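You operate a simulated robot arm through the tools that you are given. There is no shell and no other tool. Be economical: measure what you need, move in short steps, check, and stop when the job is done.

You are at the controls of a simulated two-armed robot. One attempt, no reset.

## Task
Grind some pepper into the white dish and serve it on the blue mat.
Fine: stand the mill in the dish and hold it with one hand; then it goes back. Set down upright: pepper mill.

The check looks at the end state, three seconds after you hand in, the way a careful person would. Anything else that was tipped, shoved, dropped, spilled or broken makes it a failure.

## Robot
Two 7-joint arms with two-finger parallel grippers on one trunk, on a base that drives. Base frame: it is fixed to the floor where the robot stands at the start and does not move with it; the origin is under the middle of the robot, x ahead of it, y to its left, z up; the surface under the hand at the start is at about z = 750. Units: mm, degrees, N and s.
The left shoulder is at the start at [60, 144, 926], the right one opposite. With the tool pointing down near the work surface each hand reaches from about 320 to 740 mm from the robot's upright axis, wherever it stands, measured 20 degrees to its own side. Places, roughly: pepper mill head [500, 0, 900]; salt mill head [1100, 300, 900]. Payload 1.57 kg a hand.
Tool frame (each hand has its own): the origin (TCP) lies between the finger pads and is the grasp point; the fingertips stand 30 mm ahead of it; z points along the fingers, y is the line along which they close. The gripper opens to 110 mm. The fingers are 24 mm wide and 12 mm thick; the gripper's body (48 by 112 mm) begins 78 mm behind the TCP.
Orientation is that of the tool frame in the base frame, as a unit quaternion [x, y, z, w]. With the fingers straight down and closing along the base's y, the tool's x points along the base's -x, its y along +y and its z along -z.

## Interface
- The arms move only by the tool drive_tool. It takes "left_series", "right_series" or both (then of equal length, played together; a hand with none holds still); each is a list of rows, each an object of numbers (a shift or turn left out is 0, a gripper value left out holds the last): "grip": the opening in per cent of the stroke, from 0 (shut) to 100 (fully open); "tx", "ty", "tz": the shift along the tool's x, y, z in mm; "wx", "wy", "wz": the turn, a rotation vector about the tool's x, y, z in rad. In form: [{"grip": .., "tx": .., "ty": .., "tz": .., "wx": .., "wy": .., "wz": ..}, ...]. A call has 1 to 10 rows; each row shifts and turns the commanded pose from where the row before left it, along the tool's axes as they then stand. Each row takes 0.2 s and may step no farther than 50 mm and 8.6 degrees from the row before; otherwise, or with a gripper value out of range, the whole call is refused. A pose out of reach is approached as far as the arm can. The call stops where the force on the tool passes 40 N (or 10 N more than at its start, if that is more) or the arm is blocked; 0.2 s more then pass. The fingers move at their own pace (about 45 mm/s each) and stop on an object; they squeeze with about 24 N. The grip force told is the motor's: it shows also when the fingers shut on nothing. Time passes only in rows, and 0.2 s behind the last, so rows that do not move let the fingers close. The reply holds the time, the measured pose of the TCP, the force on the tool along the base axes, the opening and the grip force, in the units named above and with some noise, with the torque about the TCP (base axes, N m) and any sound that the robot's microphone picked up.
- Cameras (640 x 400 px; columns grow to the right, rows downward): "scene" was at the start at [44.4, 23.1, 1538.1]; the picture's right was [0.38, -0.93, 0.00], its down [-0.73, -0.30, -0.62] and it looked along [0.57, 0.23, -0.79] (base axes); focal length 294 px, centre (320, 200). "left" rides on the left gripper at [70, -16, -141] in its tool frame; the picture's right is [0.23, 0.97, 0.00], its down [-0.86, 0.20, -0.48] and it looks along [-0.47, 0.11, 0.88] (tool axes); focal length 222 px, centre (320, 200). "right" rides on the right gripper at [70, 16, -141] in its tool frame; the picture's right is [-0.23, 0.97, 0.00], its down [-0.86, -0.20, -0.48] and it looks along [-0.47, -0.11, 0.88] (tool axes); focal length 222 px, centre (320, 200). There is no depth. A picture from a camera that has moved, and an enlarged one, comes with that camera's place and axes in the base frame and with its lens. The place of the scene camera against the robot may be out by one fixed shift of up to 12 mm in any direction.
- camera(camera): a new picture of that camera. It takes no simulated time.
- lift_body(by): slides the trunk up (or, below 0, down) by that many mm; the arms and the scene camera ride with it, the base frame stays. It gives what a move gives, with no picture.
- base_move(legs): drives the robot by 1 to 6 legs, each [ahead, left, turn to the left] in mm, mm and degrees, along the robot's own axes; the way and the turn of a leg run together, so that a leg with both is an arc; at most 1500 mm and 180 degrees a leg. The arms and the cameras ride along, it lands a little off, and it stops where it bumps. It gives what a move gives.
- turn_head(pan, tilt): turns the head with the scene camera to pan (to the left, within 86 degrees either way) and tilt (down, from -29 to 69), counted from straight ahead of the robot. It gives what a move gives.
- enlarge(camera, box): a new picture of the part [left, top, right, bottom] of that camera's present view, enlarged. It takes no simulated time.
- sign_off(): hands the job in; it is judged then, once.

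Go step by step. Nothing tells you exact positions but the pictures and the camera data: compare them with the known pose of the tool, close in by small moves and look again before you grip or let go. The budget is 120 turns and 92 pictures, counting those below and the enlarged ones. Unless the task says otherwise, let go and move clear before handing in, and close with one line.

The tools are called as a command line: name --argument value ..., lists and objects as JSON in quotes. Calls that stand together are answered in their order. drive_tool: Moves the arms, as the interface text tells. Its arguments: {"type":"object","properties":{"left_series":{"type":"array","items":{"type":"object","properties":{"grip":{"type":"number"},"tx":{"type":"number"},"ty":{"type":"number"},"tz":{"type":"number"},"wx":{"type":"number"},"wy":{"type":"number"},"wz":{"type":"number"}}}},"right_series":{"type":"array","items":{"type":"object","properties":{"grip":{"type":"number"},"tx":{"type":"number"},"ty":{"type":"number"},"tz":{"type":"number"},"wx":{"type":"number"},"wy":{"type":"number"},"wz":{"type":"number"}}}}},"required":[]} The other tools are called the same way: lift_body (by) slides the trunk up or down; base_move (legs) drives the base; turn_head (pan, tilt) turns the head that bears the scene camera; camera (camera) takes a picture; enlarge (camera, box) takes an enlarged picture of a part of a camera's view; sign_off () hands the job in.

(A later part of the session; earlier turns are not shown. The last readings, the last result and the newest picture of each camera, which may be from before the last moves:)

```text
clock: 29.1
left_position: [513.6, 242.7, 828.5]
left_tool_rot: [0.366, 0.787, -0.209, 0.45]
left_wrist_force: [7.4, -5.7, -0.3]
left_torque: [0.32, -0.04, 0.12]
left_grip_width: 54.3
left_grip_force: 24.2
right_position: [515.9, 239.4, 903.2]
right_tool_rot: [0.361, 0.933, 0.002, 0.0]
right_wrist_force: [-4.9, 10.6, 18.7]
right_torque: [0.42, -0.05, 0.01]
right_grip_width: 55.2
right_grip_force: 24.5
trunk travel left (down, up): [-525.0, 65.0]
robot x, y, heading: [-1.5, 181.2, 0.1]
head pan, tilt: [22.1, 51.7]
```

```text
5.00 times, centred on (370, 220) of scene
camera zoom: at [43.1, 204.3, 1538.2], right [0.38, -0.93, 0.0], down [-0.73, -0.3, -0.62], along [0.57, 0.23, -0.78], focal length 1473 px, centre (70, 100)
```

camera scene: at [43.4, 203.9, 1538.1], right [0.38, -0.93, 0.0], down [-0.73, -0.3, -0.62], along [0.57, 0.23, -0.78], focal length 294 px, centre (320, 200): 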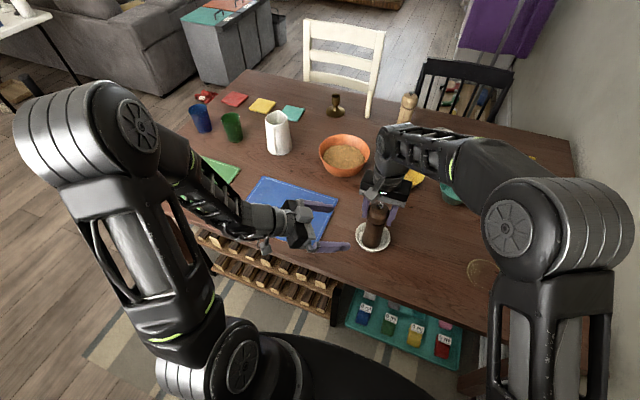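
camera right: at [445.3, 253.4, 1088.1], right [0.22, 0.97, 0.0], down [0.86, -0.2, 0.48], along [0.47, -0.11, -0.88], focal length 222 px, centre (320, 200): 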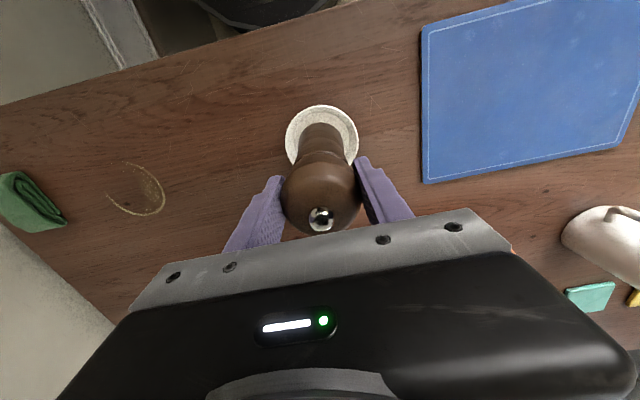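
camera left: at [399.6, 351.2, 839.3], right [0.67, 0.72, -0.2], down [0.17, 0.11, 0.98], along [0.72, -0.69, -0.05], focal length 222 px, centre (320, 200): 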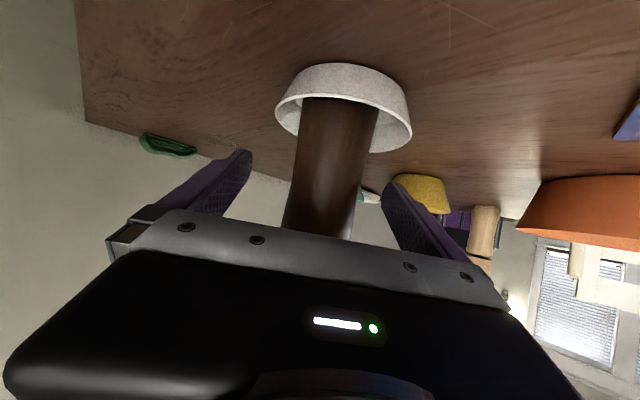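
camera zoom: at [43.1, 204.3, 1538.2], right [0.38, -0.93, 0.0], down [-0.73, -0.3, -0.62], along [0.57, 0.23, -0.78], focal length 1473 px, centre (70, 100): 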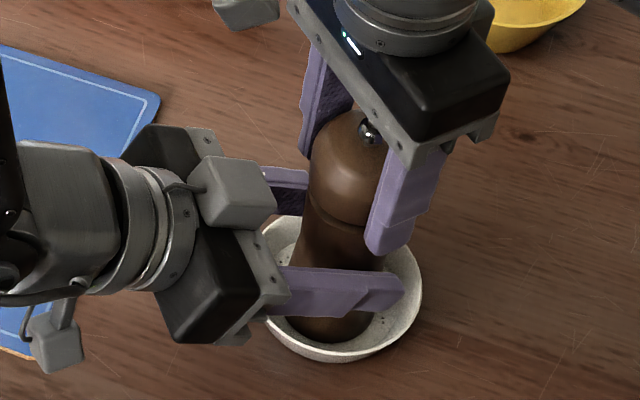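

Dark specks of pepper are appearing in the dish, so it works. A couple more twists.

drive_tool --right_series '[{"wz": -0.148}, {"wz": -0.148}, {"wz": -0.148}, {"wz": -0.148}, {"wz": -0.148}, {"wz": -0.148}, {"wz": -0.148}, {"wz": -0.148}, {}]'

drive_tool --right_series '[{"wz": 0.148}, {"wz": 0.148}, {"wz": 0.148}, {"wz": 0.148}, {"wz": 0.148}, {"wz": 0.148}, {"wz": 0.148}, {"wz": 0.148}, {}]'

enlarge --camera "right" --box '[260, 90, 380, 170]'

drive_tool --right_series '[{"wz": -0.148}, {"wz": -0.148}, {"wz": -0.148}, {"wz": -0.148}, {"wz": -0.148}, {}]'

enlarge --camera "right" --box '[240, 80, 400, 200]'

```text
clock: 31.1
left_position: [513.3, 243.1, 829.1]
left_tool_rot: [0.366, 0.787, -0.209, 0.45]
left_wrist_force: [1.5, -0.5, 0.5]
left_torque: [-0.36, -0.46, 0.01]
left_grip_width: 53.9
left_grip_force: 23.8
right_position: [515.9, 234.9, 902.0]
right_tool_rot: [-0.222, 0.975, -0.001, 0.001]
right_wrist_force: [-1.0, -1.7, 20.0]
right_torque: [0.21, 0.12, 0.04]
right_grip_width: 55.8
right_grip_force: 23.5
trunk travel left (down, up): [-525.0, 65.0]
robot x, y, heading: [4.6, 181.8, -0.2]
head pan, tilt: [22.1, 51.7]
```

```text
clock: 33.1
left_position: [514.0, 242.1, 827.7]
left_tool_rot: [0.367, 0.787, -0.21, 0.449]
left_wrist_force: [-7.9, -5.5, 11.2]
left_torque: [0.07, -0.2, -0.02]
left_grip_width: 53.9
left_grip_force: 23.9
right_position: [517.6, 239.7, 901.3]
right_tool_rot: [0.361, 0.932, 0.001, 0.001]
right_wrist_force: [8.0, 10.6, -0.5]
right_torque: [0.69, -0.46, 0.01]
right_grip_width: 55.4
right_grip_force: 23.5
trunk travel left (down, up): [-525.0, 65.0]
robot x, y, heading: [5.1, 180.6, 0.2]
head pan, tilt: [22.1, 51.7]
```

```text
5.00 times, centred on (320, 130) of right
camera zoom: at [474.5, 297.7, 1043.0], right [0.82, 0.57, 0.0], down [0.5, -0.72, 0.48], along [0.27, -0.39, -0.88], focal length 1111 px, centre (320, 550)
```

zoom: 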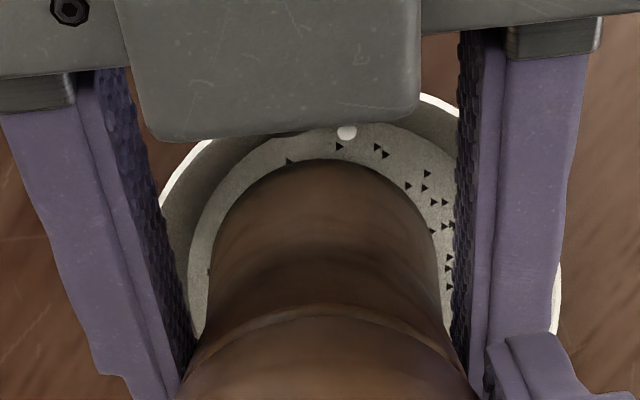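

```text
clock: 34.5
left_position: [515.1, 242.6, 827.8]
left_tool_rot: [0.367, 0.787, -0.208, 0.45]
left_wrist_force: [-8.1, -7.6, 11.3]
left_torque: [-0.41, -0.33, -0.09]
left_grip_width: 54.2
left_grip_force: 23.4
right_position: [515.0, 235.9, 902.1]
right_tool_rot: [-0.002, 1.0, 0.0, 0.0]
right_wrist_force: [7.6, 2.6, -2.4]
right_torque: [0.0, -0.22, 0.02]
right_grip_width: 55.5
right_grip_force: 23.8
trunk travel left (down, up): [-525.0, 65.0]
robot x, y, heading: [-0.9, 179.9, 0.0]
head pan, tilt: [22.1, 51.7]
```

```text
3.33 times, centred on (320, 140) of right
camera zoom: at [444.8, 252.9, 1043.1], right [0.22, 0.97, 0.0], down [0.86, -0.2, 0.48], along [0.47, -0.11, -0.88], focal length 740 px, centre (320, 400)
```

zoom: 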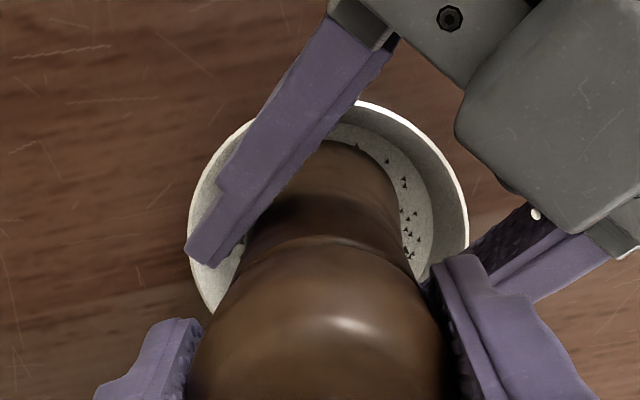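

Around twenty specks are down; one more full twist cycle for good measure, ending square.

drive_tool --right_series '[{"wz": 0.148}, {"wz": 0.148}, {"wz": 0.148}, {"wz": 0.148}, {"wz": 0.148}, {"wz": -0.148}, {"wz": -0.148}, {"wz": -0.148}, {"wz": -0.148}, {"wz": -0.148}]'

drive_tool --left_series '[{"grip": 100}, {"grip": 100}, {"grip": 100}, {"grip": 100}, {"grip": 100}]'

drive_tool --left_series '[{"tz": -20}, {"tz": -30}, {"tz": -40}, {"tz": -40}, {"tz": -40}, {"tx": -20, "tz": -30}, {}]'

camera --camera "scene"

enlarge --camera "right" --box '[240, 80, 400, 200]'

```text
clock: 36.7
left_position: [513.3, 243.1, 827.2]
left_tool_rot: [0.366, 0.788, -0.208, 0.449]
left_wrist_force: [0.5, -9.6, 2.8]
left_torque: [-0.35, -0.21, -0.06]
left_grip_width: 53.8
left_grip_force: 24.0
right_position: [515.7, 236.9, 903.4]
right_tool_rot: [-0.003, 1.0, 0.0, -0.001]
right_wrist_force: [0.0, 5.8, 6.0]
right_torque: [0.15, 0.18, -0.02]
right_grip_width: 55.4
right_grip_force: 24.1
trunk travel left (down, up): [-525.0, 65.0]
robot x, y, heading: [-0.6, 183.8, 0.1]
head pan, tilt: [22.1, 51.7]
```

```text
clock: 37.9
left_position: [514.5, 243.6, 828.2]
left_tool_rot: [0.366, 0.787, -0.209, 0.449]
left_wrist_force: [0.1, -0.2, 0.9]
left_torque: [0.0, 0.0, 0.02]
left_grip_width: 110.2
left_grip_force: 0.1
right_position: [516.3, 237.6, 902.2]
right_tool_rot: [-0.001, 1.0, 0.0, 0.001]
right_wrist_force: [0.7, 1.7, 12.4]
right_torque: [0.15, -0.01, 0.01]
right_grip_width: 55.6
right_grip_force: 23.9
trunk travel left (down, up): [-525.0, 65.0]
robot x, y, heading: [-1.6, 180.7, -0.0]
head pan, tilt: [22.1, 51.7]
```

```text
clock: 39.5
left_position: [410.0, 368.2, 944.9]
left_tool_rot: [0.366, 0.787, -0.209, 0.449]
left_wrist_force: [0.3, -0.3, 0.3]
left_torque: [-0.01, 0.01, -0.01]
left_grip_width: 110.0
left_grip_force: 0.0
right_position: [515.9, 238.4, 902.0]
right_tool_rot: [-0.001, 1.0, 0.0, 0.0]
right_wrist_force: [0.6, 1.7, 12.2]
right_torque: [0.22, -0.15, 0.01]
right_grip_width: 55.2
right_grip_force: 23.5
trunk travel left (down, up): [-525.0, 65.0]
robot x, y, heading: [-1.8, 182.6, 0.1]
head pan, tilt: [22.1, 51.7]
```

```text
52 pictures are left
camera scene: at [43.1, 203.8, 1538.2], right [0.38, -0.93, 0.0], down [-0.73, -0.3, -0.62], along [0.57, 0.23, -0.78], focal length 294 px, centre (320, 200)
```

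scene: 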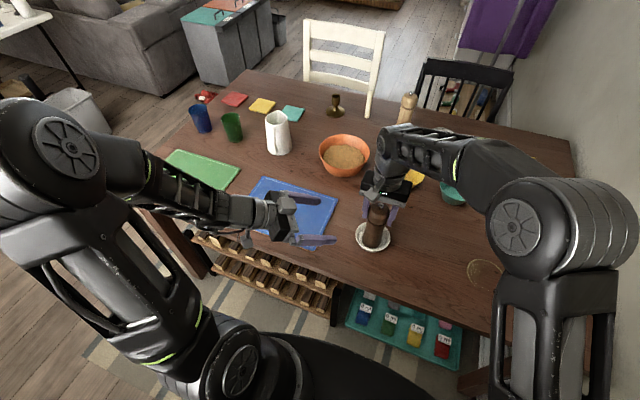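

```text
3.33 times, centred on (320, 140) of right
camera zoom: at [445.0, 253.4, 1042.9], right [0.23, 0.97, 0.0], down [0.86, -0.2, 0.48], along [0.47, -0.11, -0.88], focal length 740 px, centre (320, 400)
```

zoom: 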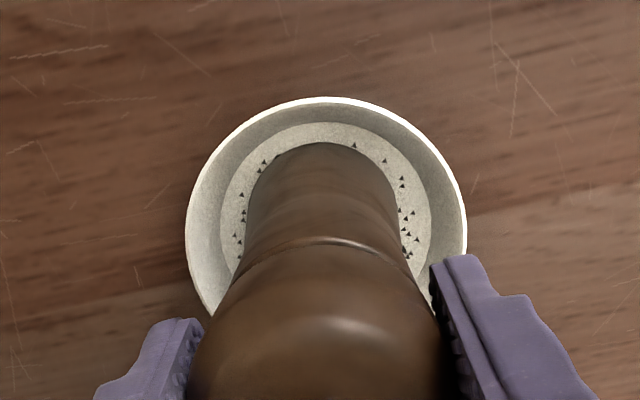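

Pepper lies all round the mill foot. Lifting the mill straight up and carrying it back towards its home spot.

drive_tool --right_series '[{"tz": -15}, {"tz": -20}, {"tz": -25}, {"tz": -20}, {}, {}]'

drive_tool --right_series '[{"tx": -3.5, "ty": -40}, {"tx": -3.5, "ty": -40}, {"tx": -3.5, "ty": -40}, {"tx": -3.5, "ty": -40}, {"tx": -3.5, "ty": -40}, {"tx": -3, "ty": -37}, {}]'

camera --camera "right"

camera --camera "scene"

```text
clock: 40.9
left_position: [411.5, 368.2, 945.0]
left_tool_rot: [0.366, 0.787, -0.209, 0.45]
left_wrist_force: [-0.9, 0.0, 0.5]
left_torque: [-0.01, 0.0, 0.01]
left_grip_width: 110.0
left_grip_force: 0.0
right_position: [516.0, 239.7, 981.8]
right_tool_rot: [-0.001, 1.0, 0.0, -0.001]
right_wrist_force: [0.9, -0.3, -1.9]
right_torque: [0.0, -0.02, -0.01]
right_grip_width: 55.4
right_grip_force: 23.1
trunk travel left (down, up): [-525.0, 65.0]
robot x, y, heading: [1.8, 180.1, 0.1]
head pan, tilt: [22.1, 51.7]
```

```text
clock: 42.5
left_position: [412.1, 368.6, 944.0]
left_tool_rot: [0.367, 0.787, -0.21, 0.449]
left_wrist_force: [-0.2, 0.3, 0.6]
left_torque: [-0.02, 0.04, -0.02]
left_grip_width: 110.3
left_grip_force: 0.1
right_position: [536.9, 2.2, 984.7]
right_tool_rot: [-0.001, 1.0, 0.001, 0.0]
right_wrist_force: [0.3, 0.0, -2.0]
right_torque: [-0.03, 0.0, -0.02]
right_grip_width: 55.4
right_grip_force: 24.3
trunk travel left (down, up): [-525.0, 65.0]
robot x, y, heading: [0.8, 182.3, 0.2]
head pan, tilt: [22.1, 51.7]
```

```text
50 pictures are left
camera right: at [465.7, 17.1, 1124.5], right [0.22, 0.97, 0.0], down [0.86, -0.2, 0.48], along [0.47, -0.11, -0.88], focal length 222 px, centre (320, 200)
```

right: 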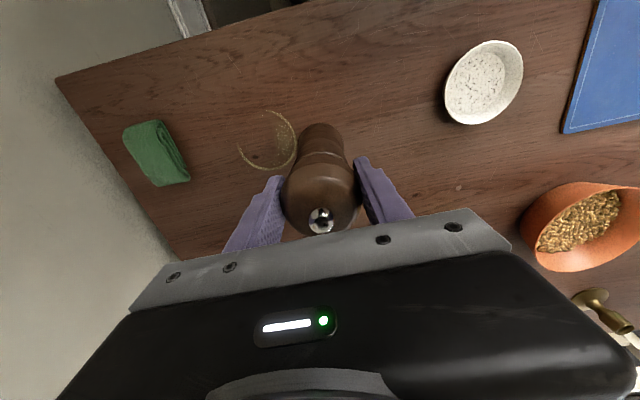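

```text
49 pictures are left
camera scene: at [44.4, 204.1, 1538.1], right [0.38, -0.93, 0.0], down [-0.73, -0.3, -0.62], along [0.57, 0.23, -0.79], focal length 294 px, centre (320, 200)
```

scene: 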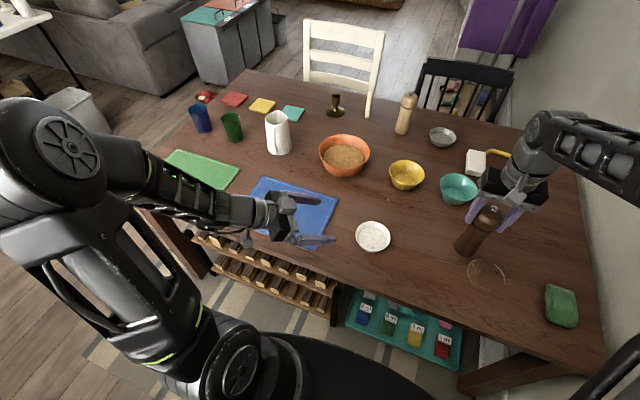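

The dish now holds visible pepper. Lowering the mill near the table; I'll compare the ring mark with the picture taken when it was first gripped.

drive_tool --right_series '[{"tz": 25}, {"tz": 25}, {"tz": 22}, {"tz": 8}, {}]'

camera --camera "right"

```text
clock: 43.7
left_position: [412.8, 368.0, 944.8]
left_tool_rot: [0.366, 0.788, -0.209, 0.45]
left_wrist_force: [0.3, 0.6, 0.6]
left_torque: [-0.02, -0.04, 0.0]
left_grip_width: 110.1
left_grip_force: 0.0
right_position: [536.4, 0.7, 904.2]
right_tool_rot: [-0.001, 1.0, 0.0, 0.0]
right_wrist_force: [0.3, -0.4, -2.7]
right_torque: [0.0, 0.0, -0.01]
right_grip_width: 55.3
right_grip_force: 24.3
trunk travel left (down, up): [-525.0, 65.0]
robot x, y, heading: [-1.3, 180.0, 0.0]
head pan, tilt: [22.1, 51.7]
```

```text
48 pictures are left
camera right: at [466.9, 17.3, 1044.6], right [0.23, 0.97, 0.0], down [0.86, -0.2, 0.48], along [0.47, -0.11, -0.88], focal length 222 px, centre (320, 200)
```

right: 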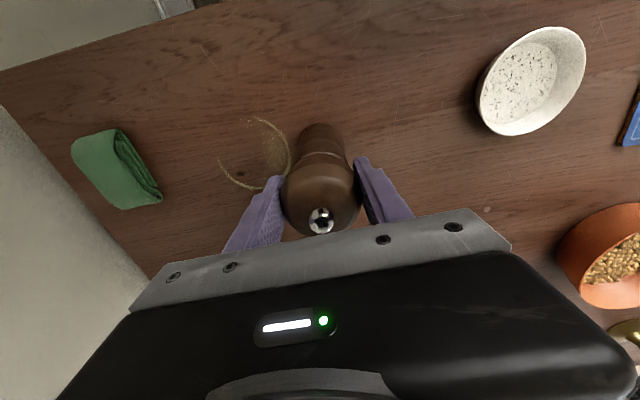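

The view matches the original. Lowering gently to contact.

drive_tool --right_series '[{"tz": 3}, {"tz": 2}, {}]'

drive_tool --right_series '[{"tz": 1.5}, {}]'

```text
clock: 44.5
left_position: [412.1, 368.6, 945.3]
left_tool_rot: [0.367, 0.787, -0.21, 0.449]
left_wrist_force: [-0.3, -0.1, -0.2]
left_torque: [0.03, 0.02, -0.01]
left_grip_width: 110.1
left_grip_force: 0.2
right_position: [537.2, 0.1, 897.8]
right_tool_rot: [0.0, 1.0, 0.0, 0.0]
right_wrist_force: [0.5, 0.2, -1.3]
right_torque: [0.05, -0.01, 0.0]
right_grip_width: 55.4
right_grip_force: 23.8
trunk travel left (down, up): [-525.0, 65.0]
robot x, y, heading: [-0.0, 176.7, 0.1]
head pan, tilt: [22.1, 51.7]
```

```text
clock: 45.1
left_position: [410.6, 368.4, 945.3]
left_tool_rot: [0.366, 0.788, -0.208, 0.449]
left_wrist_force: [-0.4, 0.2, -0.3]
left_torque: [-0.02, -0.01, -0.03]
left_grip_width: 110.0
left_grip_force: 0.0
right_position: [536.3, 1.8, 896.4]
right_tool_rot: [-0.001, 1.0, 0.0, 0.0]
right_wrist_force: [-0.5, 0.7, -1.9]
right_torque: [-0.02, 0.01, 0.01]
right_grip_width: 55.4
right_grip_force: 24.3
trunk travel left (down, up): [-525.0, 65.0]
robot x, y, heading: [-0.9, 181.0, -0.1]
head pan, tilt: [22.1, 51.7]
```

drive_tool --right_series '[{"tz": 1}, {}]'

```text
clock: 45.7
left_position: [411.4, 368.7, 945.0]
left_tool_rot: [0.367, 0.787, -0.21, 0.449]
left_wrist_force: [-0.2, 0.6, 1.5]
left_torque: [-0.03, -0.03, -0.02]
left_grip_width: 109.9
left_grip_force: 0.2
right_position: [536.8, 1.2, 896.3]
right_tool_rot: [-0.001, 1.0, 0.0, 0.0]
right_wrist_force: [0.0, -0.7, -1.9]
right_torque: [-0.02, -0.01, 0.04]
right_grip_width: 55.5
right_grip_force: 24.3
trunk travel left (down, up): [-525.0, 65.0]
robot x, y, heading: [-0.3, 177.9, 0.1]
head pan, tilt: [22.1, 51.7]
```

drive_tool --right_series '[{"tz": 1}, {}]'

drive_tool --right_series '[{"tz": 1}, {}]'

```text
clock: 46.3
left_position: [410.7, 368.6, 946.0]
left_tool_rot: [0.367, 0.788, -0.209, 0.448]
left_wrist_force: [-0.3, 0.4, 0.1]
left_torque: [0.02, -0.02, -0.02]
left_grip_width: 110.1
left_grip_force: 0.1
right_position: [536.5, 2.1, 894.8]
right_tool_rot: [-0.001, 1.0, -0.001, 0.001]
right_wrist_force: [-0.6, 0.6, 8.6]
right_torque: [0.05, 0.25, -0.02]
right_grip_width: 55.6
right_grip_force: 23.8
trunk travel left (down, up): [-525.0, 65.0]
robot x, y, heading: [0.1, 183.8, 0.4]
head pan, tilt: [22.1, 51.7]
```

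```text
clock: 46.9
left_position: [410.3, 369.2, 945.7]
left_tool_rot: [0.366, 0.788, -0.208, 0.45]
left_wrist_force: [-0.1, 0.7, 0.3]
left_torque: [-0.02, 0.0, 0.03]
left_grip_width: 110.0
left_grip_force: 0.0
right_position: [536.2, 1.5, 895.9]
right_tool_rot: [-0.001, 1.0, 0.0, 0.003]
right_wrist_force: [2.9, 1.7, 19.9]
right_torque: [0.26, 0.13, 0.0]
right_grip_width: 55.3
right_grip_force: 24.3
trunk travel left (down, up): [-525.0, 65.0]
robot x, y, heading: [-1.3, 181.4, -0.0]
head pan, tilt: [22.1, 51.7]
```

On the table. I'll ease off, check uprightness, then open.

drive_tool --right_series '[{"tz": -1}, {}]'

enlarge --camera "scene" --box '[420, 160, 580, 300]'

drive_tool --right_series '[{"grip": 60}, {"grip": 80}, {"grip": 100}, {"grip": 100}, {"grip": 100}]'

drive_tool --right_series '[{"tz": -25}, {"tz": -40}, {"tz": -40}, {"ty": -45}, {"ty": -45}, {"ty": -45}, {}]'

camera --camera "scene"

enlarge --camera "scene" --box '[420, 160, 580, 300]'

```text
clock: 47.5
left_position: [411.2, 368.5, 944.4]
left_tool_rot: [0.367, 0.787, -0.209, 0.449]
left_wrist_force: [-0.6, -0.3, 0.0]
left_torque: [0.0, 0.02, 0.03]
left_grip_width: 109.9
left_grip_force: 0.0
right_position: [535.7, 1.5, 894.7]
right_tool_rot: [-0.001, 1.0, 0.001, 0.0]
right_wrist_force: [4.8, 1.7, 15.9]
right_torque: [0.31, -0.49, 0.01]
right_grip_width: 55.3
right_grip_force: 24.3
trunk travel left (down, up): [-525.0, 65.0]
robot x, y, heading: [-0.3, 179.9, -0.2]
head pan, tilt: [22.1, 51.7]
```

```text
2.86 times, centred on (500, 230) of scene
camera zoom: at [43.4, 204.4, 1538.1], right [0.38, -0.93, 0.0], down [-0.73, -0.3, -0.62], along [0.57, 0.23, -0.79], focal length 842 px, centre (-194, 114)
```

zoom: 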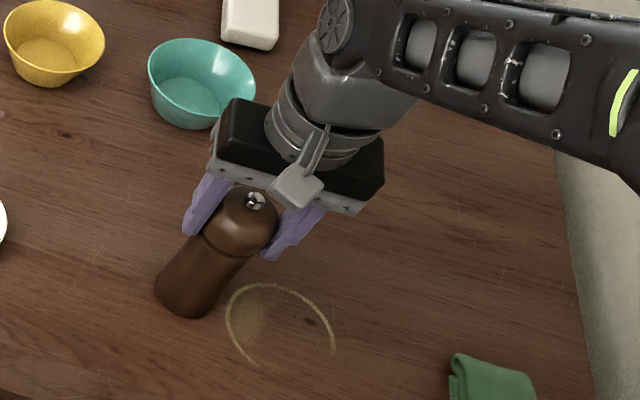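

```text
clock: 48.7
left_position: [412.2, 367.9, 944.6]
left_tool_rot: [0.367, 0.788, -0.208, 0.449]
left_wrist_force: [0.0, 0.7, -1.4]
left_torque: [-0.05, -0.01, 0.01]
left_grip_width: 110.2
left_grip_force: 0.0
right_position: [536.3, -0.4, 894.3]
right_tool_rot: [-0.001, 1.0, 0.0, 0.0]
right_wrist_force: [0.2, 0.1, -0.4]
right_torque: [-0.06, 0.03, 0.02]
right_grip_width: 109.8
right_grip_force: 0.0
trunk travel left (down, up): [-525.0, 65.0]
robot x, y, heading: [1.0, 182.3, -0.0]
head pan, tilt: [22.1, 51.7]
```

```text
clock: 50.3
left_position: [411.2, 367.9, 945.8]
left_tool_rot: [0.366, 0.787, -0.209, 0.449]
left_wrist_force: [0.7, -0.2, 0.2]
left_torque: [0.01, 0.01, 0.0]
left_grip_width: 109.9
left_grip_force: 0.1
right_position: [535.7, -134.0, 997.4]
right_tool_rot: [-0.001, 1.0, -0.001, 0.001]
right_wrist_force: [-0.1, -0.7, -0.7]
right_torque: [0.04, 0.01, -0.02]
right_grip_width: 110.0
right_grip_force: 0.1
trunk travel left (down, up): [-525.0, 65.0]
robot x, y, heading: [3.5, 182.8, -0.1]
head pan, tilt: [22.1, 51.7]
```

```text
46 pictures are left
camera scene: at [44.2, 204.3, 1538.1], right [0.38, -0.93, 0.0], down [-0.73, -0.3, -0.62], along [0.57, 0.23, -0.79], focal length 294 px, centre (320, 200)
```

scene: 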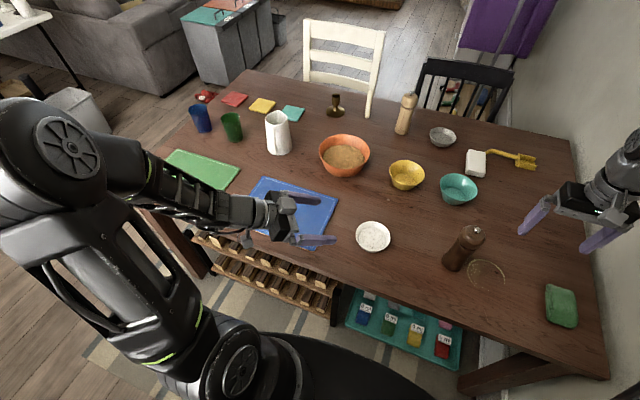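

```text
2.86 times, centred on (500, 230) of scene
camera zoom: at [44.2, 204.3, 1538.1], right [0.38, -0.93, 0.0], down [-0.73, -0.3, -0.62], along [0.57, 0.23, -0.79], focal length 842 px, centre (-194, 114)
```

zoom: 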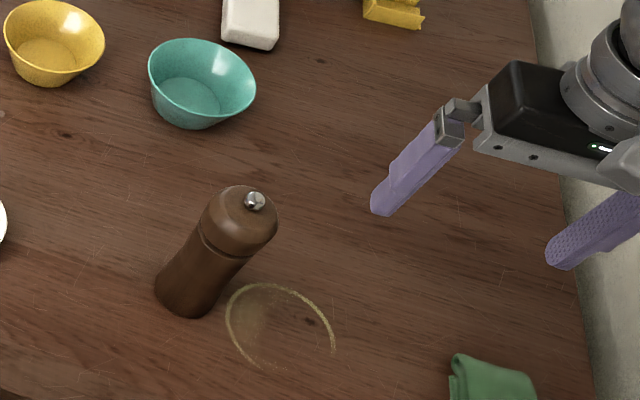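

The mill stands upright at home. Next the left hand: turn it back to pointing down, to pinch the dish's left rim.

drive_tool --left_series '[{"wy": 0.148}, {"wy": 0.148}, {"wy": 0.148}, {"wy": 0.148}, {"wy": 0.148}, {"wy": 0.148}, {"wy": 0.148}, {"wz": -0.1455}, {"wz": -0.1455}, {"wz": -0.1455}]'

drive_tool --left_series '[{"wz": -0.1455}, {"wz": -0.1455}, {"wz": -0.1455}, {"tx": -25, "ty": -20}, {"tx": -25, "ty": -20}, {"tx": -25, "ty": -20}, {"tx": -25, "ty": -20, "grip": 45}, {"grip": 45}, {"grip": 45}]'

camera --camera "left"

enlarge --camera "scene" --box '[280, 160, 440, 260]'

```text
clock: 52.5
left_position: [410.8, 366.7, 947.3]
left_tool_rot: [0.215, 0.977, 0.0, 0.0]
left_wrist_force: [0.5, 0.6, 0.3]
left_torque: [0.03, 0.03, 0.03]
left_grip_width: 109.9
left_grip_force: 0.0
right_position: [536.5, -133.6, 997.7]
right_tool_rot: [0.0, 1.0, 0.0, 0.0]
right_wrist_force: [0.6, 0.4, -0.3]
right_torque: [0.03, 0.0, 0.0]
right_grip_width: 109.8
right_grip_force: 0.1
trunk travel left (down, up): [-525.0, 65.0]
robot x, y, heading: [-1.4, 180.9, -0.1]
head pan, tilt: [22.1, 51.7]
```

```text
clock: 54.5
left_position: [509.6, 286.3, 948.9]
left_tool_rot: [0.0, 1.0, 0.0, -0.001]
left_wrist_force: [-0.2, 0.3, 0.2]
left_torque: [-0.01, -0.03, 0.02]
left_grip_width: 49.7
left_grip_force: 0.1
right_position: [536.3, -134.6, 996.5]
right_tool_rot: [-0.001, 1.0, 0.0, 0.0]
right_wrist_force: [-0.4, 0.2, -0.5]
right_torque: [-0.02, -0.01, 0.01]
right_grip_width: 110.1
right_grip_force: 0.1
trunk travel left (down, up): [-525.0, 65.0]
robot x, y, heading: [-2.4, 183.1, 0.2]
head pan, tilt: [22.1, 51.7]
```

```text
44 pictures are left
camera left: at [441.5, 269.8, 1088.9], right [-0.23, 0.97, 0.0], down [0.85, 0.2, 0.48], along [0.47, 0.11, -0.88], focal length 222 px, centre (320, 200)
```

left: 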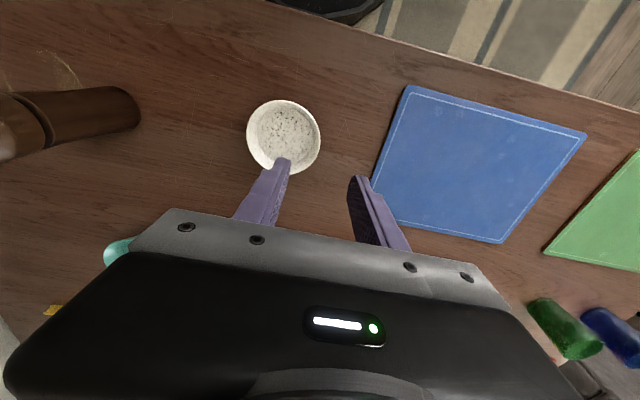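

```text
4.00 times, centred on (360, 210) of scene
camera zoom: at [44.4, 203.6, 1538.1], right [0.38, -0.93, 0.0], down [-0.73, -0.3, -0.62], along [0.57, 0.23, -0.79], focal length 1178 px, centre (160, 160)
```

zoom: 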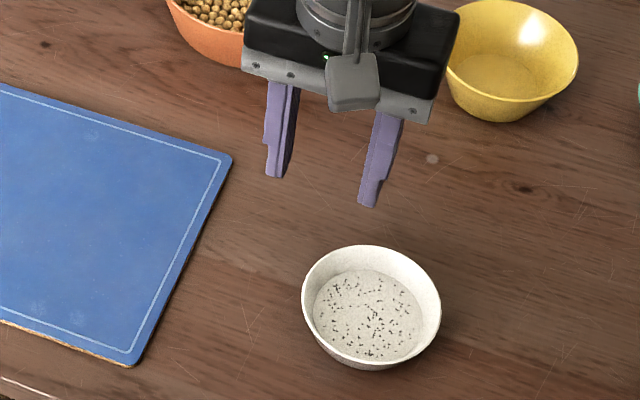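

The dish is at about (519, 238). Positioning over its left wall and descending to just above the rim.

drive_tool --left_series '[{"tx": -9, "ty": -2, "tz": 30}, {"tz": 40}, {"tz": 40}, {}]'

camera --camera "left"

enlarge --camera "scene" --box '[280, 160, 440, 260]'

```text
clock: 55.5
left_position: [518.1, 285.3, 838.0]
left_tool_rot: [-0.001, 1.0, 0.0, 0.0]
left_wrist_force: [0.5, -0.1, 0.7]
left_torque: [0.04, 0.01, -0.04]
left_grip_width: 49.5
left_grip_force: 0.0
right_position: [534.0, -133.1, 997.6]
right_tool_rot: [-0.001, 1.0, 0.0, 0.0]
right_wrist_force: [-0.1, 0.1, -0.8]
right_torque: [-0.03, 0.0, -0.01]
right_grip_width: 110.2
right_grip_force: 0.0
trunk travel left (down, up): [-525.0, 65.0]
robot x, y, heading: [-3.3, 178.8, 0.1]
head pan, tilt: [22.1, 51.7]
```

```text
42 pictures are left
camera left: at [449.0, 269.7, 978.6], right [-0.23, 0.97, 0.0], down [0.85, 0.2, 0.48], along [0.47, 0.11, -0.88], focal length 222 px, centre (320, 200)
```

left: 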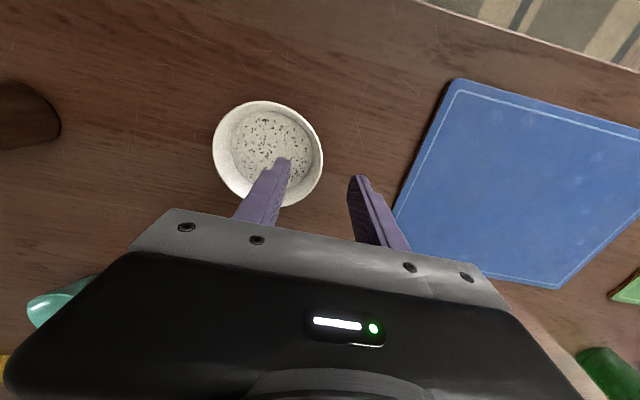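

```text
4.00 times, centred on (360, 210) of scene
camera zoom: at [44.0, 203.8, 1538.1], right [0.38, -0.93, 0.0], down [-0.73, -0.3, -0.62], along [0.57, 0.23, -0.79], focal length 1178 px, centre (160, 160)
```

zoom: 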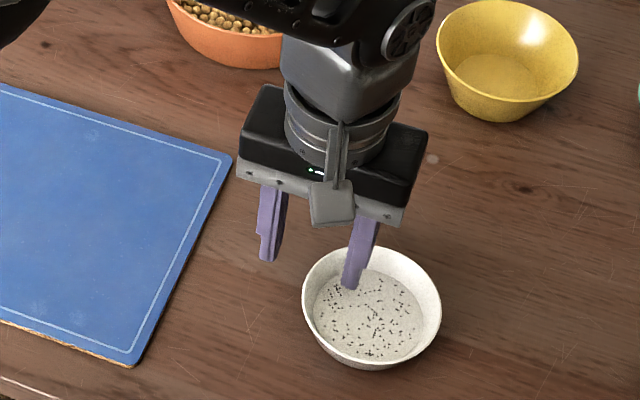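

Aligned: one finger over the inside, one outside. Descending around the wall.

drive_tool --left_series '[{"tz": 20}, {"tz": 12}, {"tz": 6}, {}]'

camera --camera "left"

enlarge --camera "scene" --box '[280, 160, 440, 260]'

```text
clock: 56.5
left_position: [519.6, 286.2, 798.9]
left_tool_rot: [-0.001, 1.0, 0.0, 0.0]
left_wrist_force: [0.1, 0.8, -0.4]
left_torque: [0.03, -0.02, 0.04]
left_grip_width: 49.3
left_grip_force: 0.0
right_position: [536.2, -133.2, 998.1]
right_tool_rot: [-0.001, 1.0, 0.0, 0.0]
right_wrist_force: [0.8, 0.5, -0.1]
right_torque: [-0.01, -0.02, 0.01]
right_grip_width: 110.2
right_grip_force: 0.2
trunk travel left (down, up): [-525.0, 65.0]
robot x, y, heading: [2.2, 182.0, 0.1]
head pan, tilt: [22.1, 51.7]
```

```text
40 pictures are left
camera left: at [450.0, 270.2, 939.8], right [-0.23, 0.97, 0.0], down [0.85, 0.2, 0.48], along [0.47, 0.11, -0.88], focal length 222 px, centre (320, 200)
```

left: 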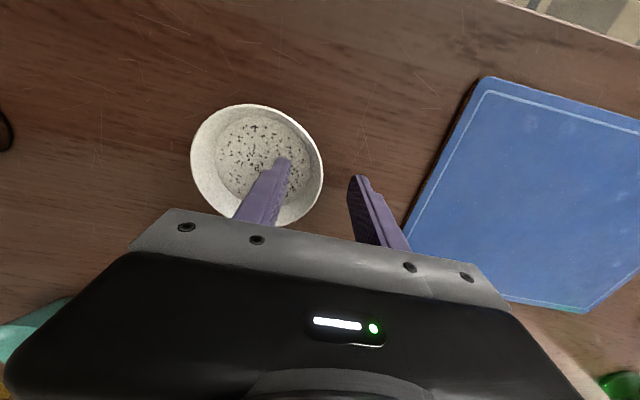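

```text
4.00 times, centred on (360, 210) of scene
camera zoom: at [44.2, 203.7, 1538.1], right [0.38, -0.93, 0.0], down [-0.73, -0.3, -0.62], along [0.57, 0.23, -0.79], focal length 1178 px, centre (160, 160)
```

zoom: 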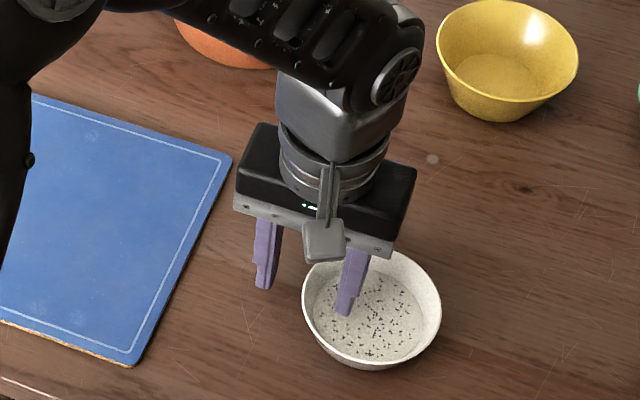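

Wall lies midway between the fingers. Closing on it.

drive_tool --left_series '[{"tz": 2, "grip": 20}, {"grip": 10}, {"grip": 0}, {"grip": 0}, {"grip": 0}, {"grip": 0}]'

camera --camera "left"

enlarge --camera "scene" --box '[280, 160, 440, 260]'

```text
clock: 57.9
left_position: [519.6, 285.2, 797.5]
left_tool_rot: [-0.001, 1.0, 0.001, 0.0]
left_wrist_force: [0.4, 0.6, 2.2]
left_torque: [-0.23, -0.11, 0.14]
left_grip_width: 4.7
left_grip_force: 23.4
right_position: [534.9, -134.3, 996.2]
right_tool_rot: [-0.001, 1.0, 0.001, 0.0]
right_wrist_force: [-0.2, 0.5, 0.6]
right_torque: [-0.01, -0.02, 0.04]
right_grip_width: 110.2
right_grip_force: 0.0
trunk travel left (down, up): [-525.0, 65.0]
robot x, y, heading: [4.9, 181.8, -0.1]
head pan, tilt: [22.1, 51.7]
```

```text
38 pictures are left
camera left: at [450.8, 269.5, 937.7], right [-0.23, 0.97, 0.0], down [0.85, 0.2, 0.48], along [0.47, 0.11, -0.88], focal length 222 px, centre (320, 200)
```

left: 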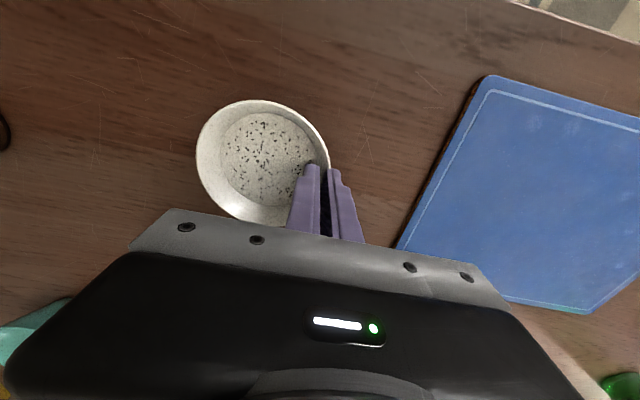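

```text
4.00 times, centred on (360, 210) of scene
camera zoom: at [44.1, 203.7, 1538.1], right [0.38, -0.93, 0.0], down [-0.73, -0.3, -0.62], along [0.57, 0.23, -0.79], focal length 1178 px, centre (160, 160)
```

zoom: 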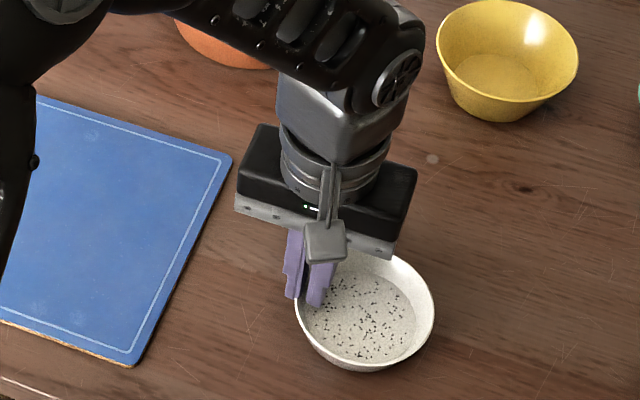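

Wall held (4.7 mm). Lifting a little to check that the dish stays level.

drive_tool --left_series '[{"tz": -5}, {"tz": -8}, {"tz": -10}, {}]'

camera --camera "left"

enlarge --camera "scene" --box '[280, 160, 440, 260]'

```text
clock: 58.9
left_position: [520.5, 284.9, 820.3]
left_tool_rot: [-0.001, 1.0, 0.0, 0.0]
left_wrist_force: [-0.2, 0.0, -0.4]
left_torque: [-0.06, 0.02, -0.02]
left_grip_width: 1.9
left_grip_force: 23.2
right_position: [535.5, -132.2, 997.1]
right_tool_rot: [-0.001, 1.0, 0.0, 0.0]
right_wrist_force: [-0.1, -0.5, 0.4]
right_torque: [0.02, -0.01, -0.01]
right_grip_width: 110.0
right_grip_force: 0.1
trunk travel left (down, up): [-525.0, 65.0]
robot x, y, heading: [2.9, 183.3, 0.2]
head pan, tilt: [22.1, 51.7]
```

```text
36 pictures are left
camera left: at [451.1, 268.9, 960.3], right [-0.23, 0.97, 0.0], down [0.85, 0.2, 0.48], along [0.47, 0.11, -0.88], focal length 222 px, centre (320, 200)
```

left: 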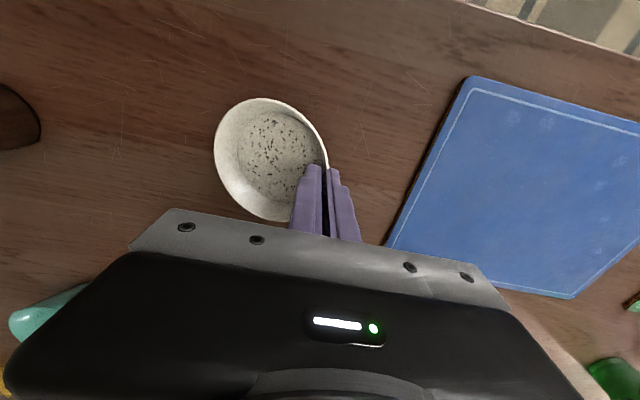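

```text
4.00 times, centred on (360, 210) of scene
camera zoom: at [44.2, 203.7, 1538.1], right [0.38, -0.93, 0.0], down [-0.73, -0.3, -0.62], along [0.57, 0.23, -0.79], focal length 1178 px, centre (160, 160)
```

zoom: 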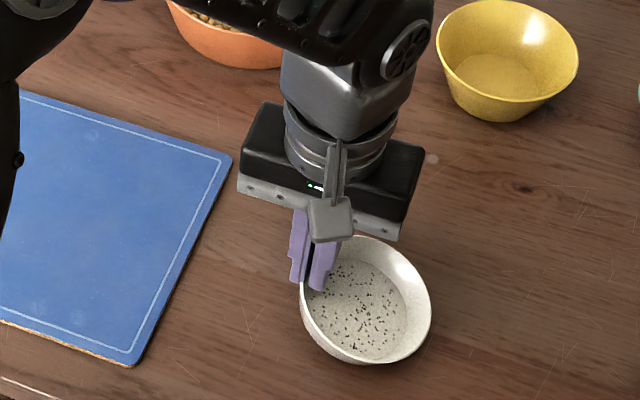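

The dish tilts because its wall slopes, so I'll set it back down and re-grip with the hand rolled to match the wall's slope.

drive_tool --left_series '[{"tz": 10}, {"tz": 8}, {"tz": 5}, {}]'

drive_tool --left_series '[{"grip": 5}, {"grip": 10}, {"grip": 20}, {"grip": 40}, {"grip": 40}, {}]'

drive_tool --left_series '[{"tz": -20}, {"tz": -30}, {}]'

camera --camera "left"

enlarge --camera "scene" --box '[280, 160, 440, 260]'

```text
clock: 59.9
left_position: [519.6, 284.9, 797.7]
left_tool_rot: [-0.001, 1.0, 0.0, 0.0]
left_wrist_force: [-0.5, 1.2, 5.7]
left_torque: [-0.17, 0.05, -0.13]
left_grip_width: 4.1
left_grip_force: 24.0
right_position: [534.5, -133.0, 997.8]
right_tool_rot: [-0.001, 1.0, 0.0, 0.0]
right_wrist_force: [0.1, -0.3, -0.6]
right_torque: [-0.01, 0.03, -0.03]
right_grip_width: 110.2
right_grip_force: 0.1
trunk travel left (down, up): [-525.0, 65.0]
robot x, y, heading: [-3.4, 181.5, 0.1]
head pan, tilt: [22.1, 51.7]
```

```text
clock: 61.3
left_position: [521.9, 285.1, 796.6]
left_tool_rot: [-0.001, 1.0, 0.0, -0.001]
left_wrist_force: [0.3, -1.0, -0.1]
left_torque: [-0.01, -0.01, 0.02]
left_grip_width: 44.1
left_grip_force: 0.1
right_position: [535.0, -134.2, 996.9]
right_tool_rot: [-0.002, 1.0, 0.001, 0.0]
right_wrist_force: [-0.5, -0.2, 0.4]
right_torque: [0.02, 0.02, -0.04]
right_grip_width: 110.0
right_grip_force: 0.0
trunk travel left (down, up): [-525.0, 65.0]
robot x, y, heading: [-1.0, 180.3, 0.1]
head pan, tilt: [22.1, 51.7]
```

```text
clock: 62.1
left_position: [522.2, 286.6, 846.3]
left_tool_rot: [-0.001, 1.0, 0.001, 0.0]
left_wrist_force: [0.0, -0.8, -0.1]
left_torque: [0.01, 0.01, 0.01]
left_grip_width: 44.0
left_grip_force: 0.0
right_position: [534.9, -134.2, 997.1]
right_tool_rot: [0.0, 1.0, 0.0, 0.0]
right_wrist_force: [1.0, 0.5, -0.6]
right_torque: [-0.01, 0.03, 0.03]
right_grip_width: 109.8
right_grip_force: 0.0
trunk travel left (down, up): [-525.0, 65.0]
robot x, y, heading: [-1.2, 182.1, 0.1]
head pan, tilt: [22.1, 51.7]
```

```text
34 pictures are left
camera left: at [453.7, 269.8, 987.2], right [-0.23, 0.97, 0.0], down [0.85, 0.2, 0.48], along [0.47, 0.11, -0.88], focal length 222 px, centre (320, 200)
```

left: 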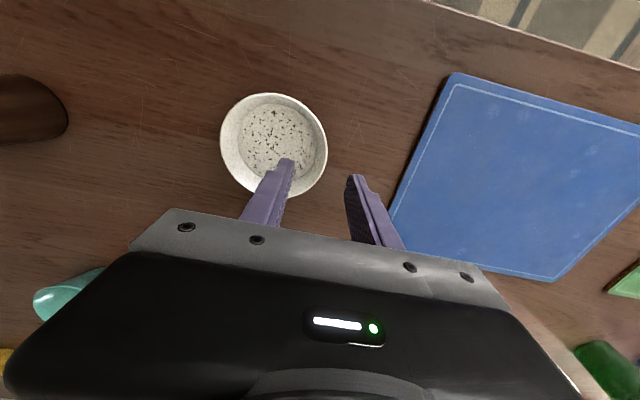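

```text
4.00 times, centred on (360, 210) of scene
camera zoom: at [44.5, 203.7, 1538.1], right [0.38, -0.93, 0.0], down [-0.73, -0.3, -0.62], along [0.57, 0.23, -0.79], focal length 1178 px, centre (160, 160)
```

zoom: 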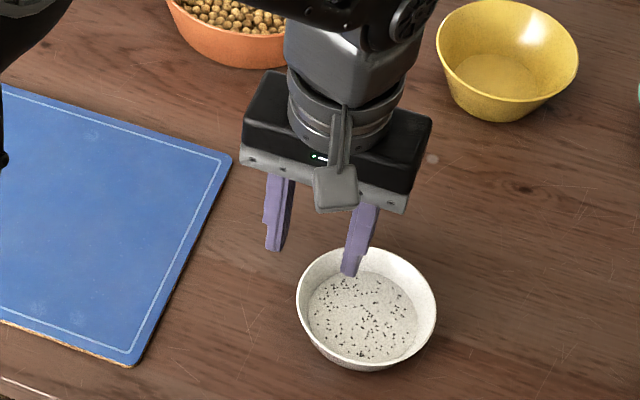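

The dish is back flat and intact at about (516, 241). Rolling the hand ~20° to match the wall and going to a stand-off along that slope.

drive_tool --left_series '[{"wx": 0.117, "grip": 31}, {"wx": 0.117}, {"wx": 0.117}, {"tx": 5, "ty": 25, "tz": 4}, {}]'

camera --camera "left"

enlarge --camera "scene" --box '[280, 160, 440, 260]'

```text
clock: 63.3
left_position: [516.7, 308.2, 832.6]
left_tool_rot: [0.0, 0.985, -0.175, 0.001]
left_wrist_force: [0.0, 0.1, -0.1]
left_torque: [0.0, -0.05, -0.01]
left_grip_width: 34.2
left_grip_force: 0.1
right_position: [534.3, -133.5, 996.8]
right_tool_rot: [-0.001, 1.0, 0.0, 0.0]
right_wrist_force: [0.8, 0.4, -0.6]
right_torque: [0.0, -0.01, 0.01]
right_grip_width: 109.9
right_grip_force: 0.0
trunk travel left (down, up): [-525.0, 65.0]
robot x, y, heading: [-1.2, 179.7, 0.2]
head pan, tilt: [22.1, 51.7]
```

```text
32 pictures are left
camera left: at [446.2, 341.6, 970.5], right [-0.23, 0.91, -0.34], down [0.85, 0.35, 0.38], along [0.47, -0.2, -0.86], focal length 222 px, centre (320, 200)
```

left: 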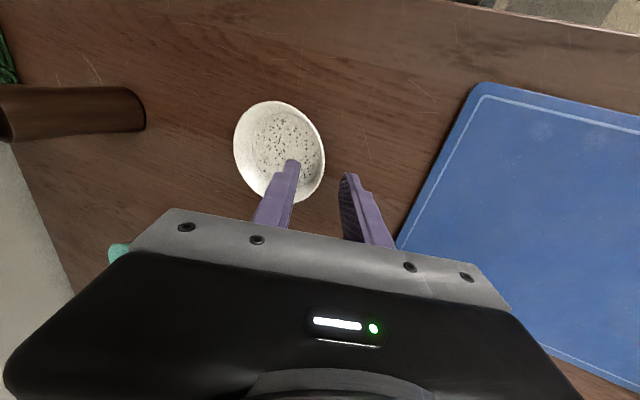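

```text
4.00 times, centred on (360, 210) of scene
camera zoom: at [44.3, 203.6, 1538.1], right [0.38, -0.93, 0.0], down [-0.73, -0.3, -0.62], along [0.57, 0.23, -0.79], focal length 1178 px, centre (160, 160)
```

zoom: 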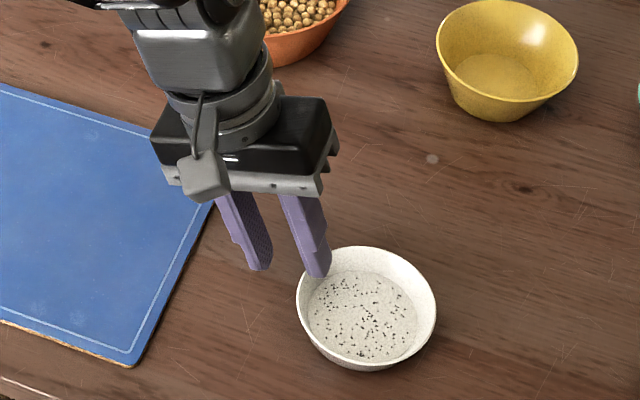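

Lines up with the wall. Advancing down along it.

drive_tool --left_series '[{"tz": 15}, {"tz": 15}, {"tz": 7}, {}]'

enlarge --camera "left" --box '[220, 80, 420, 240]'

enlarge --camera "scene" --box '[300, 190, 420, 265]'

```text
clock: 64.3
left_position: [515.3, 295.6, 798.3]
left_tool_rot: [0.0, 0.985, -0.174, 0.0]
left_wrist_force: [0.0, 0.0, -0.8]
left_torque: [0.0, 0.02, -0.03]
left_grip_width: 34.2
left_grip_force: 0.0
right_position: [536.1, -133.8, 997.1]
right_tool_rot: [-0.002, 1.0, 0.0, 0.0]
right_wrist_force: [0.3, 0.4, 0.3]
right_torque: [-0.02, 0.02, 0.01]
right_grip_width: 110.0
right_grip_force: 0.0
trunk travel left (down, up): [-525.0, 65.0]
robot x, y, heading: [-1.0, 180.5, 0.0]
head pan, tilt: [22.1, 51.7]
```

```text
2.50 times, centred on (320, 160) of left
camera zoom: at [446.2, 328.4, 936.3], right [-0.23, 0.91, -0.33], down [0.85, 0.35, 0.38], along [0.47, -0.2, -0.86], focal length 555 px, centre (320, 300)
```

zoom: 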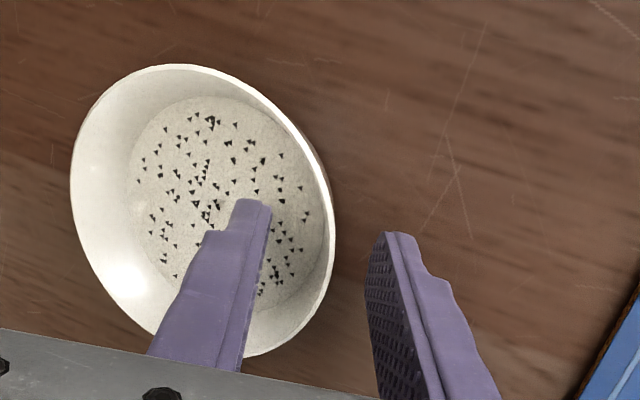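

```text
5.33 times, centred on (360, 228) of scene
camera zoom: at [44.2, 203.8, 1538.1], right [0.38, -0.93, 0.0], down [-0.73, -0.3, -0.62], along [0.57, 0.23, -0.79], focal length 1571 px, centre (107, 53)
```

zoom: 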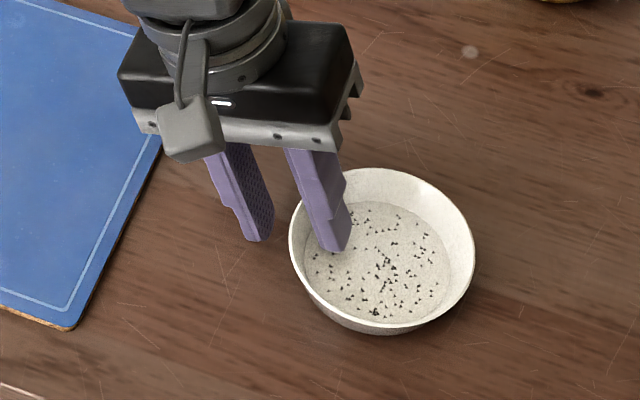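

Good straddle with the wall between the pads. Closing.

drive_tool --left_series '[{"tz": 2, "grip": 15}, {"grip": 8}, {"grip": 0}, {"grip": 0}, {"grip": 0}, {"grip": 0}]'

drive_tool --left_series '[{"tx": 0, "ty": -1.7, "tz": -4.7}, {"ty": -3.4, "tz": -9.4}, {}]'

enlarge --camera "left" --box '[220, 80, 420, 240]'

enlarge --camera "scene" --box '[300, 190, 420, 265]'

```text
clock: 65.7
left_position: [516.4, 294.5, 796.9]
left_tool_rot: [-0.001, 0.985, -0.174, -0.001]
left_wrist_force: [0.5, 0.0, -0.4]
left_torque: [0.08, 0.0, -0.01]
left_grip_width: 2.0
left_grip_force: 24.1
right_position: [536.0, -134.3, 997.4]
right_tool_rot: [0.0, 1.0, 0.0, 0.0]
right_wrist_force: [-0.6, 0.7, 1.0]
right_torque: [0.01, 0.0, 0.0]
right_grip_width: 110.1
right_grip_force: 0.0
trunk travel left (down, up): [-525.0, 65.0]
robot x, y, heading: [2.7, 183.7, 0.0]
head pan, tilt: [22.1, 51.7]
```

```text
clock: 66.5
left_position: [516.3, 293.3, 811.3]
left_tool_rot: [-0.001, 0.985, -0.175, 0.0]
left_wrist_force: [0.2, 0.0, 0.3]
left_torque: [0.04, 0.0, -0.02]
left_grip_width: 0.0
left_grip_force: 20.9
right_position: [536.7, -133.3, 997.2]
right_tool_rot: [-0.001, 1.0, -0.001, -0.001]
right_wrist_force: [-0.7, 0.0, 0.7]
right_torque: [0.01, -0.01, 0.0]
right_grip_width: 109.9
right_grip_force: 0.1
trunk travel left (down, up): [-525.0, 65.0]
robot x, y, heading: [-2.2, 178.9, 0.0]
head pan, tilt: [22.1, 51.7]
```

```text
2.50 times, centred on (320, 160) of left
camera zoom: at [447.6, 327.1, 949.2], right [-0.23, 0.91, -0.33], down [0.85, 0.35, 0.38], along [0.47, -0.2, -0.86], focal length 555 px, centre (320, 300)
```

zoom: 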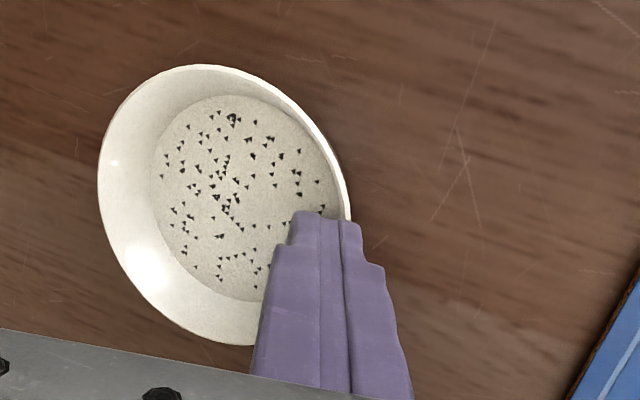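

```text
5.33 times, centred on (360, 228) of scene
camera zoom: at [44.4, 203.7, 1538.1], right [0.38, -0.93, 0.0], down [-0.73, -0.3, -0.62], along [0.57, 0.23, -0.79], focal length 1571 px, centre (107, 53)
```

zoom: 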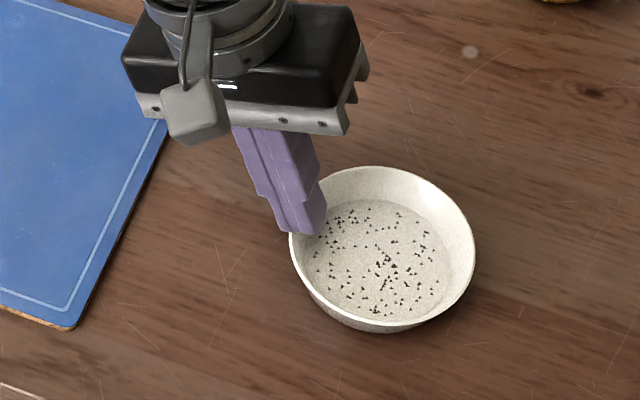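

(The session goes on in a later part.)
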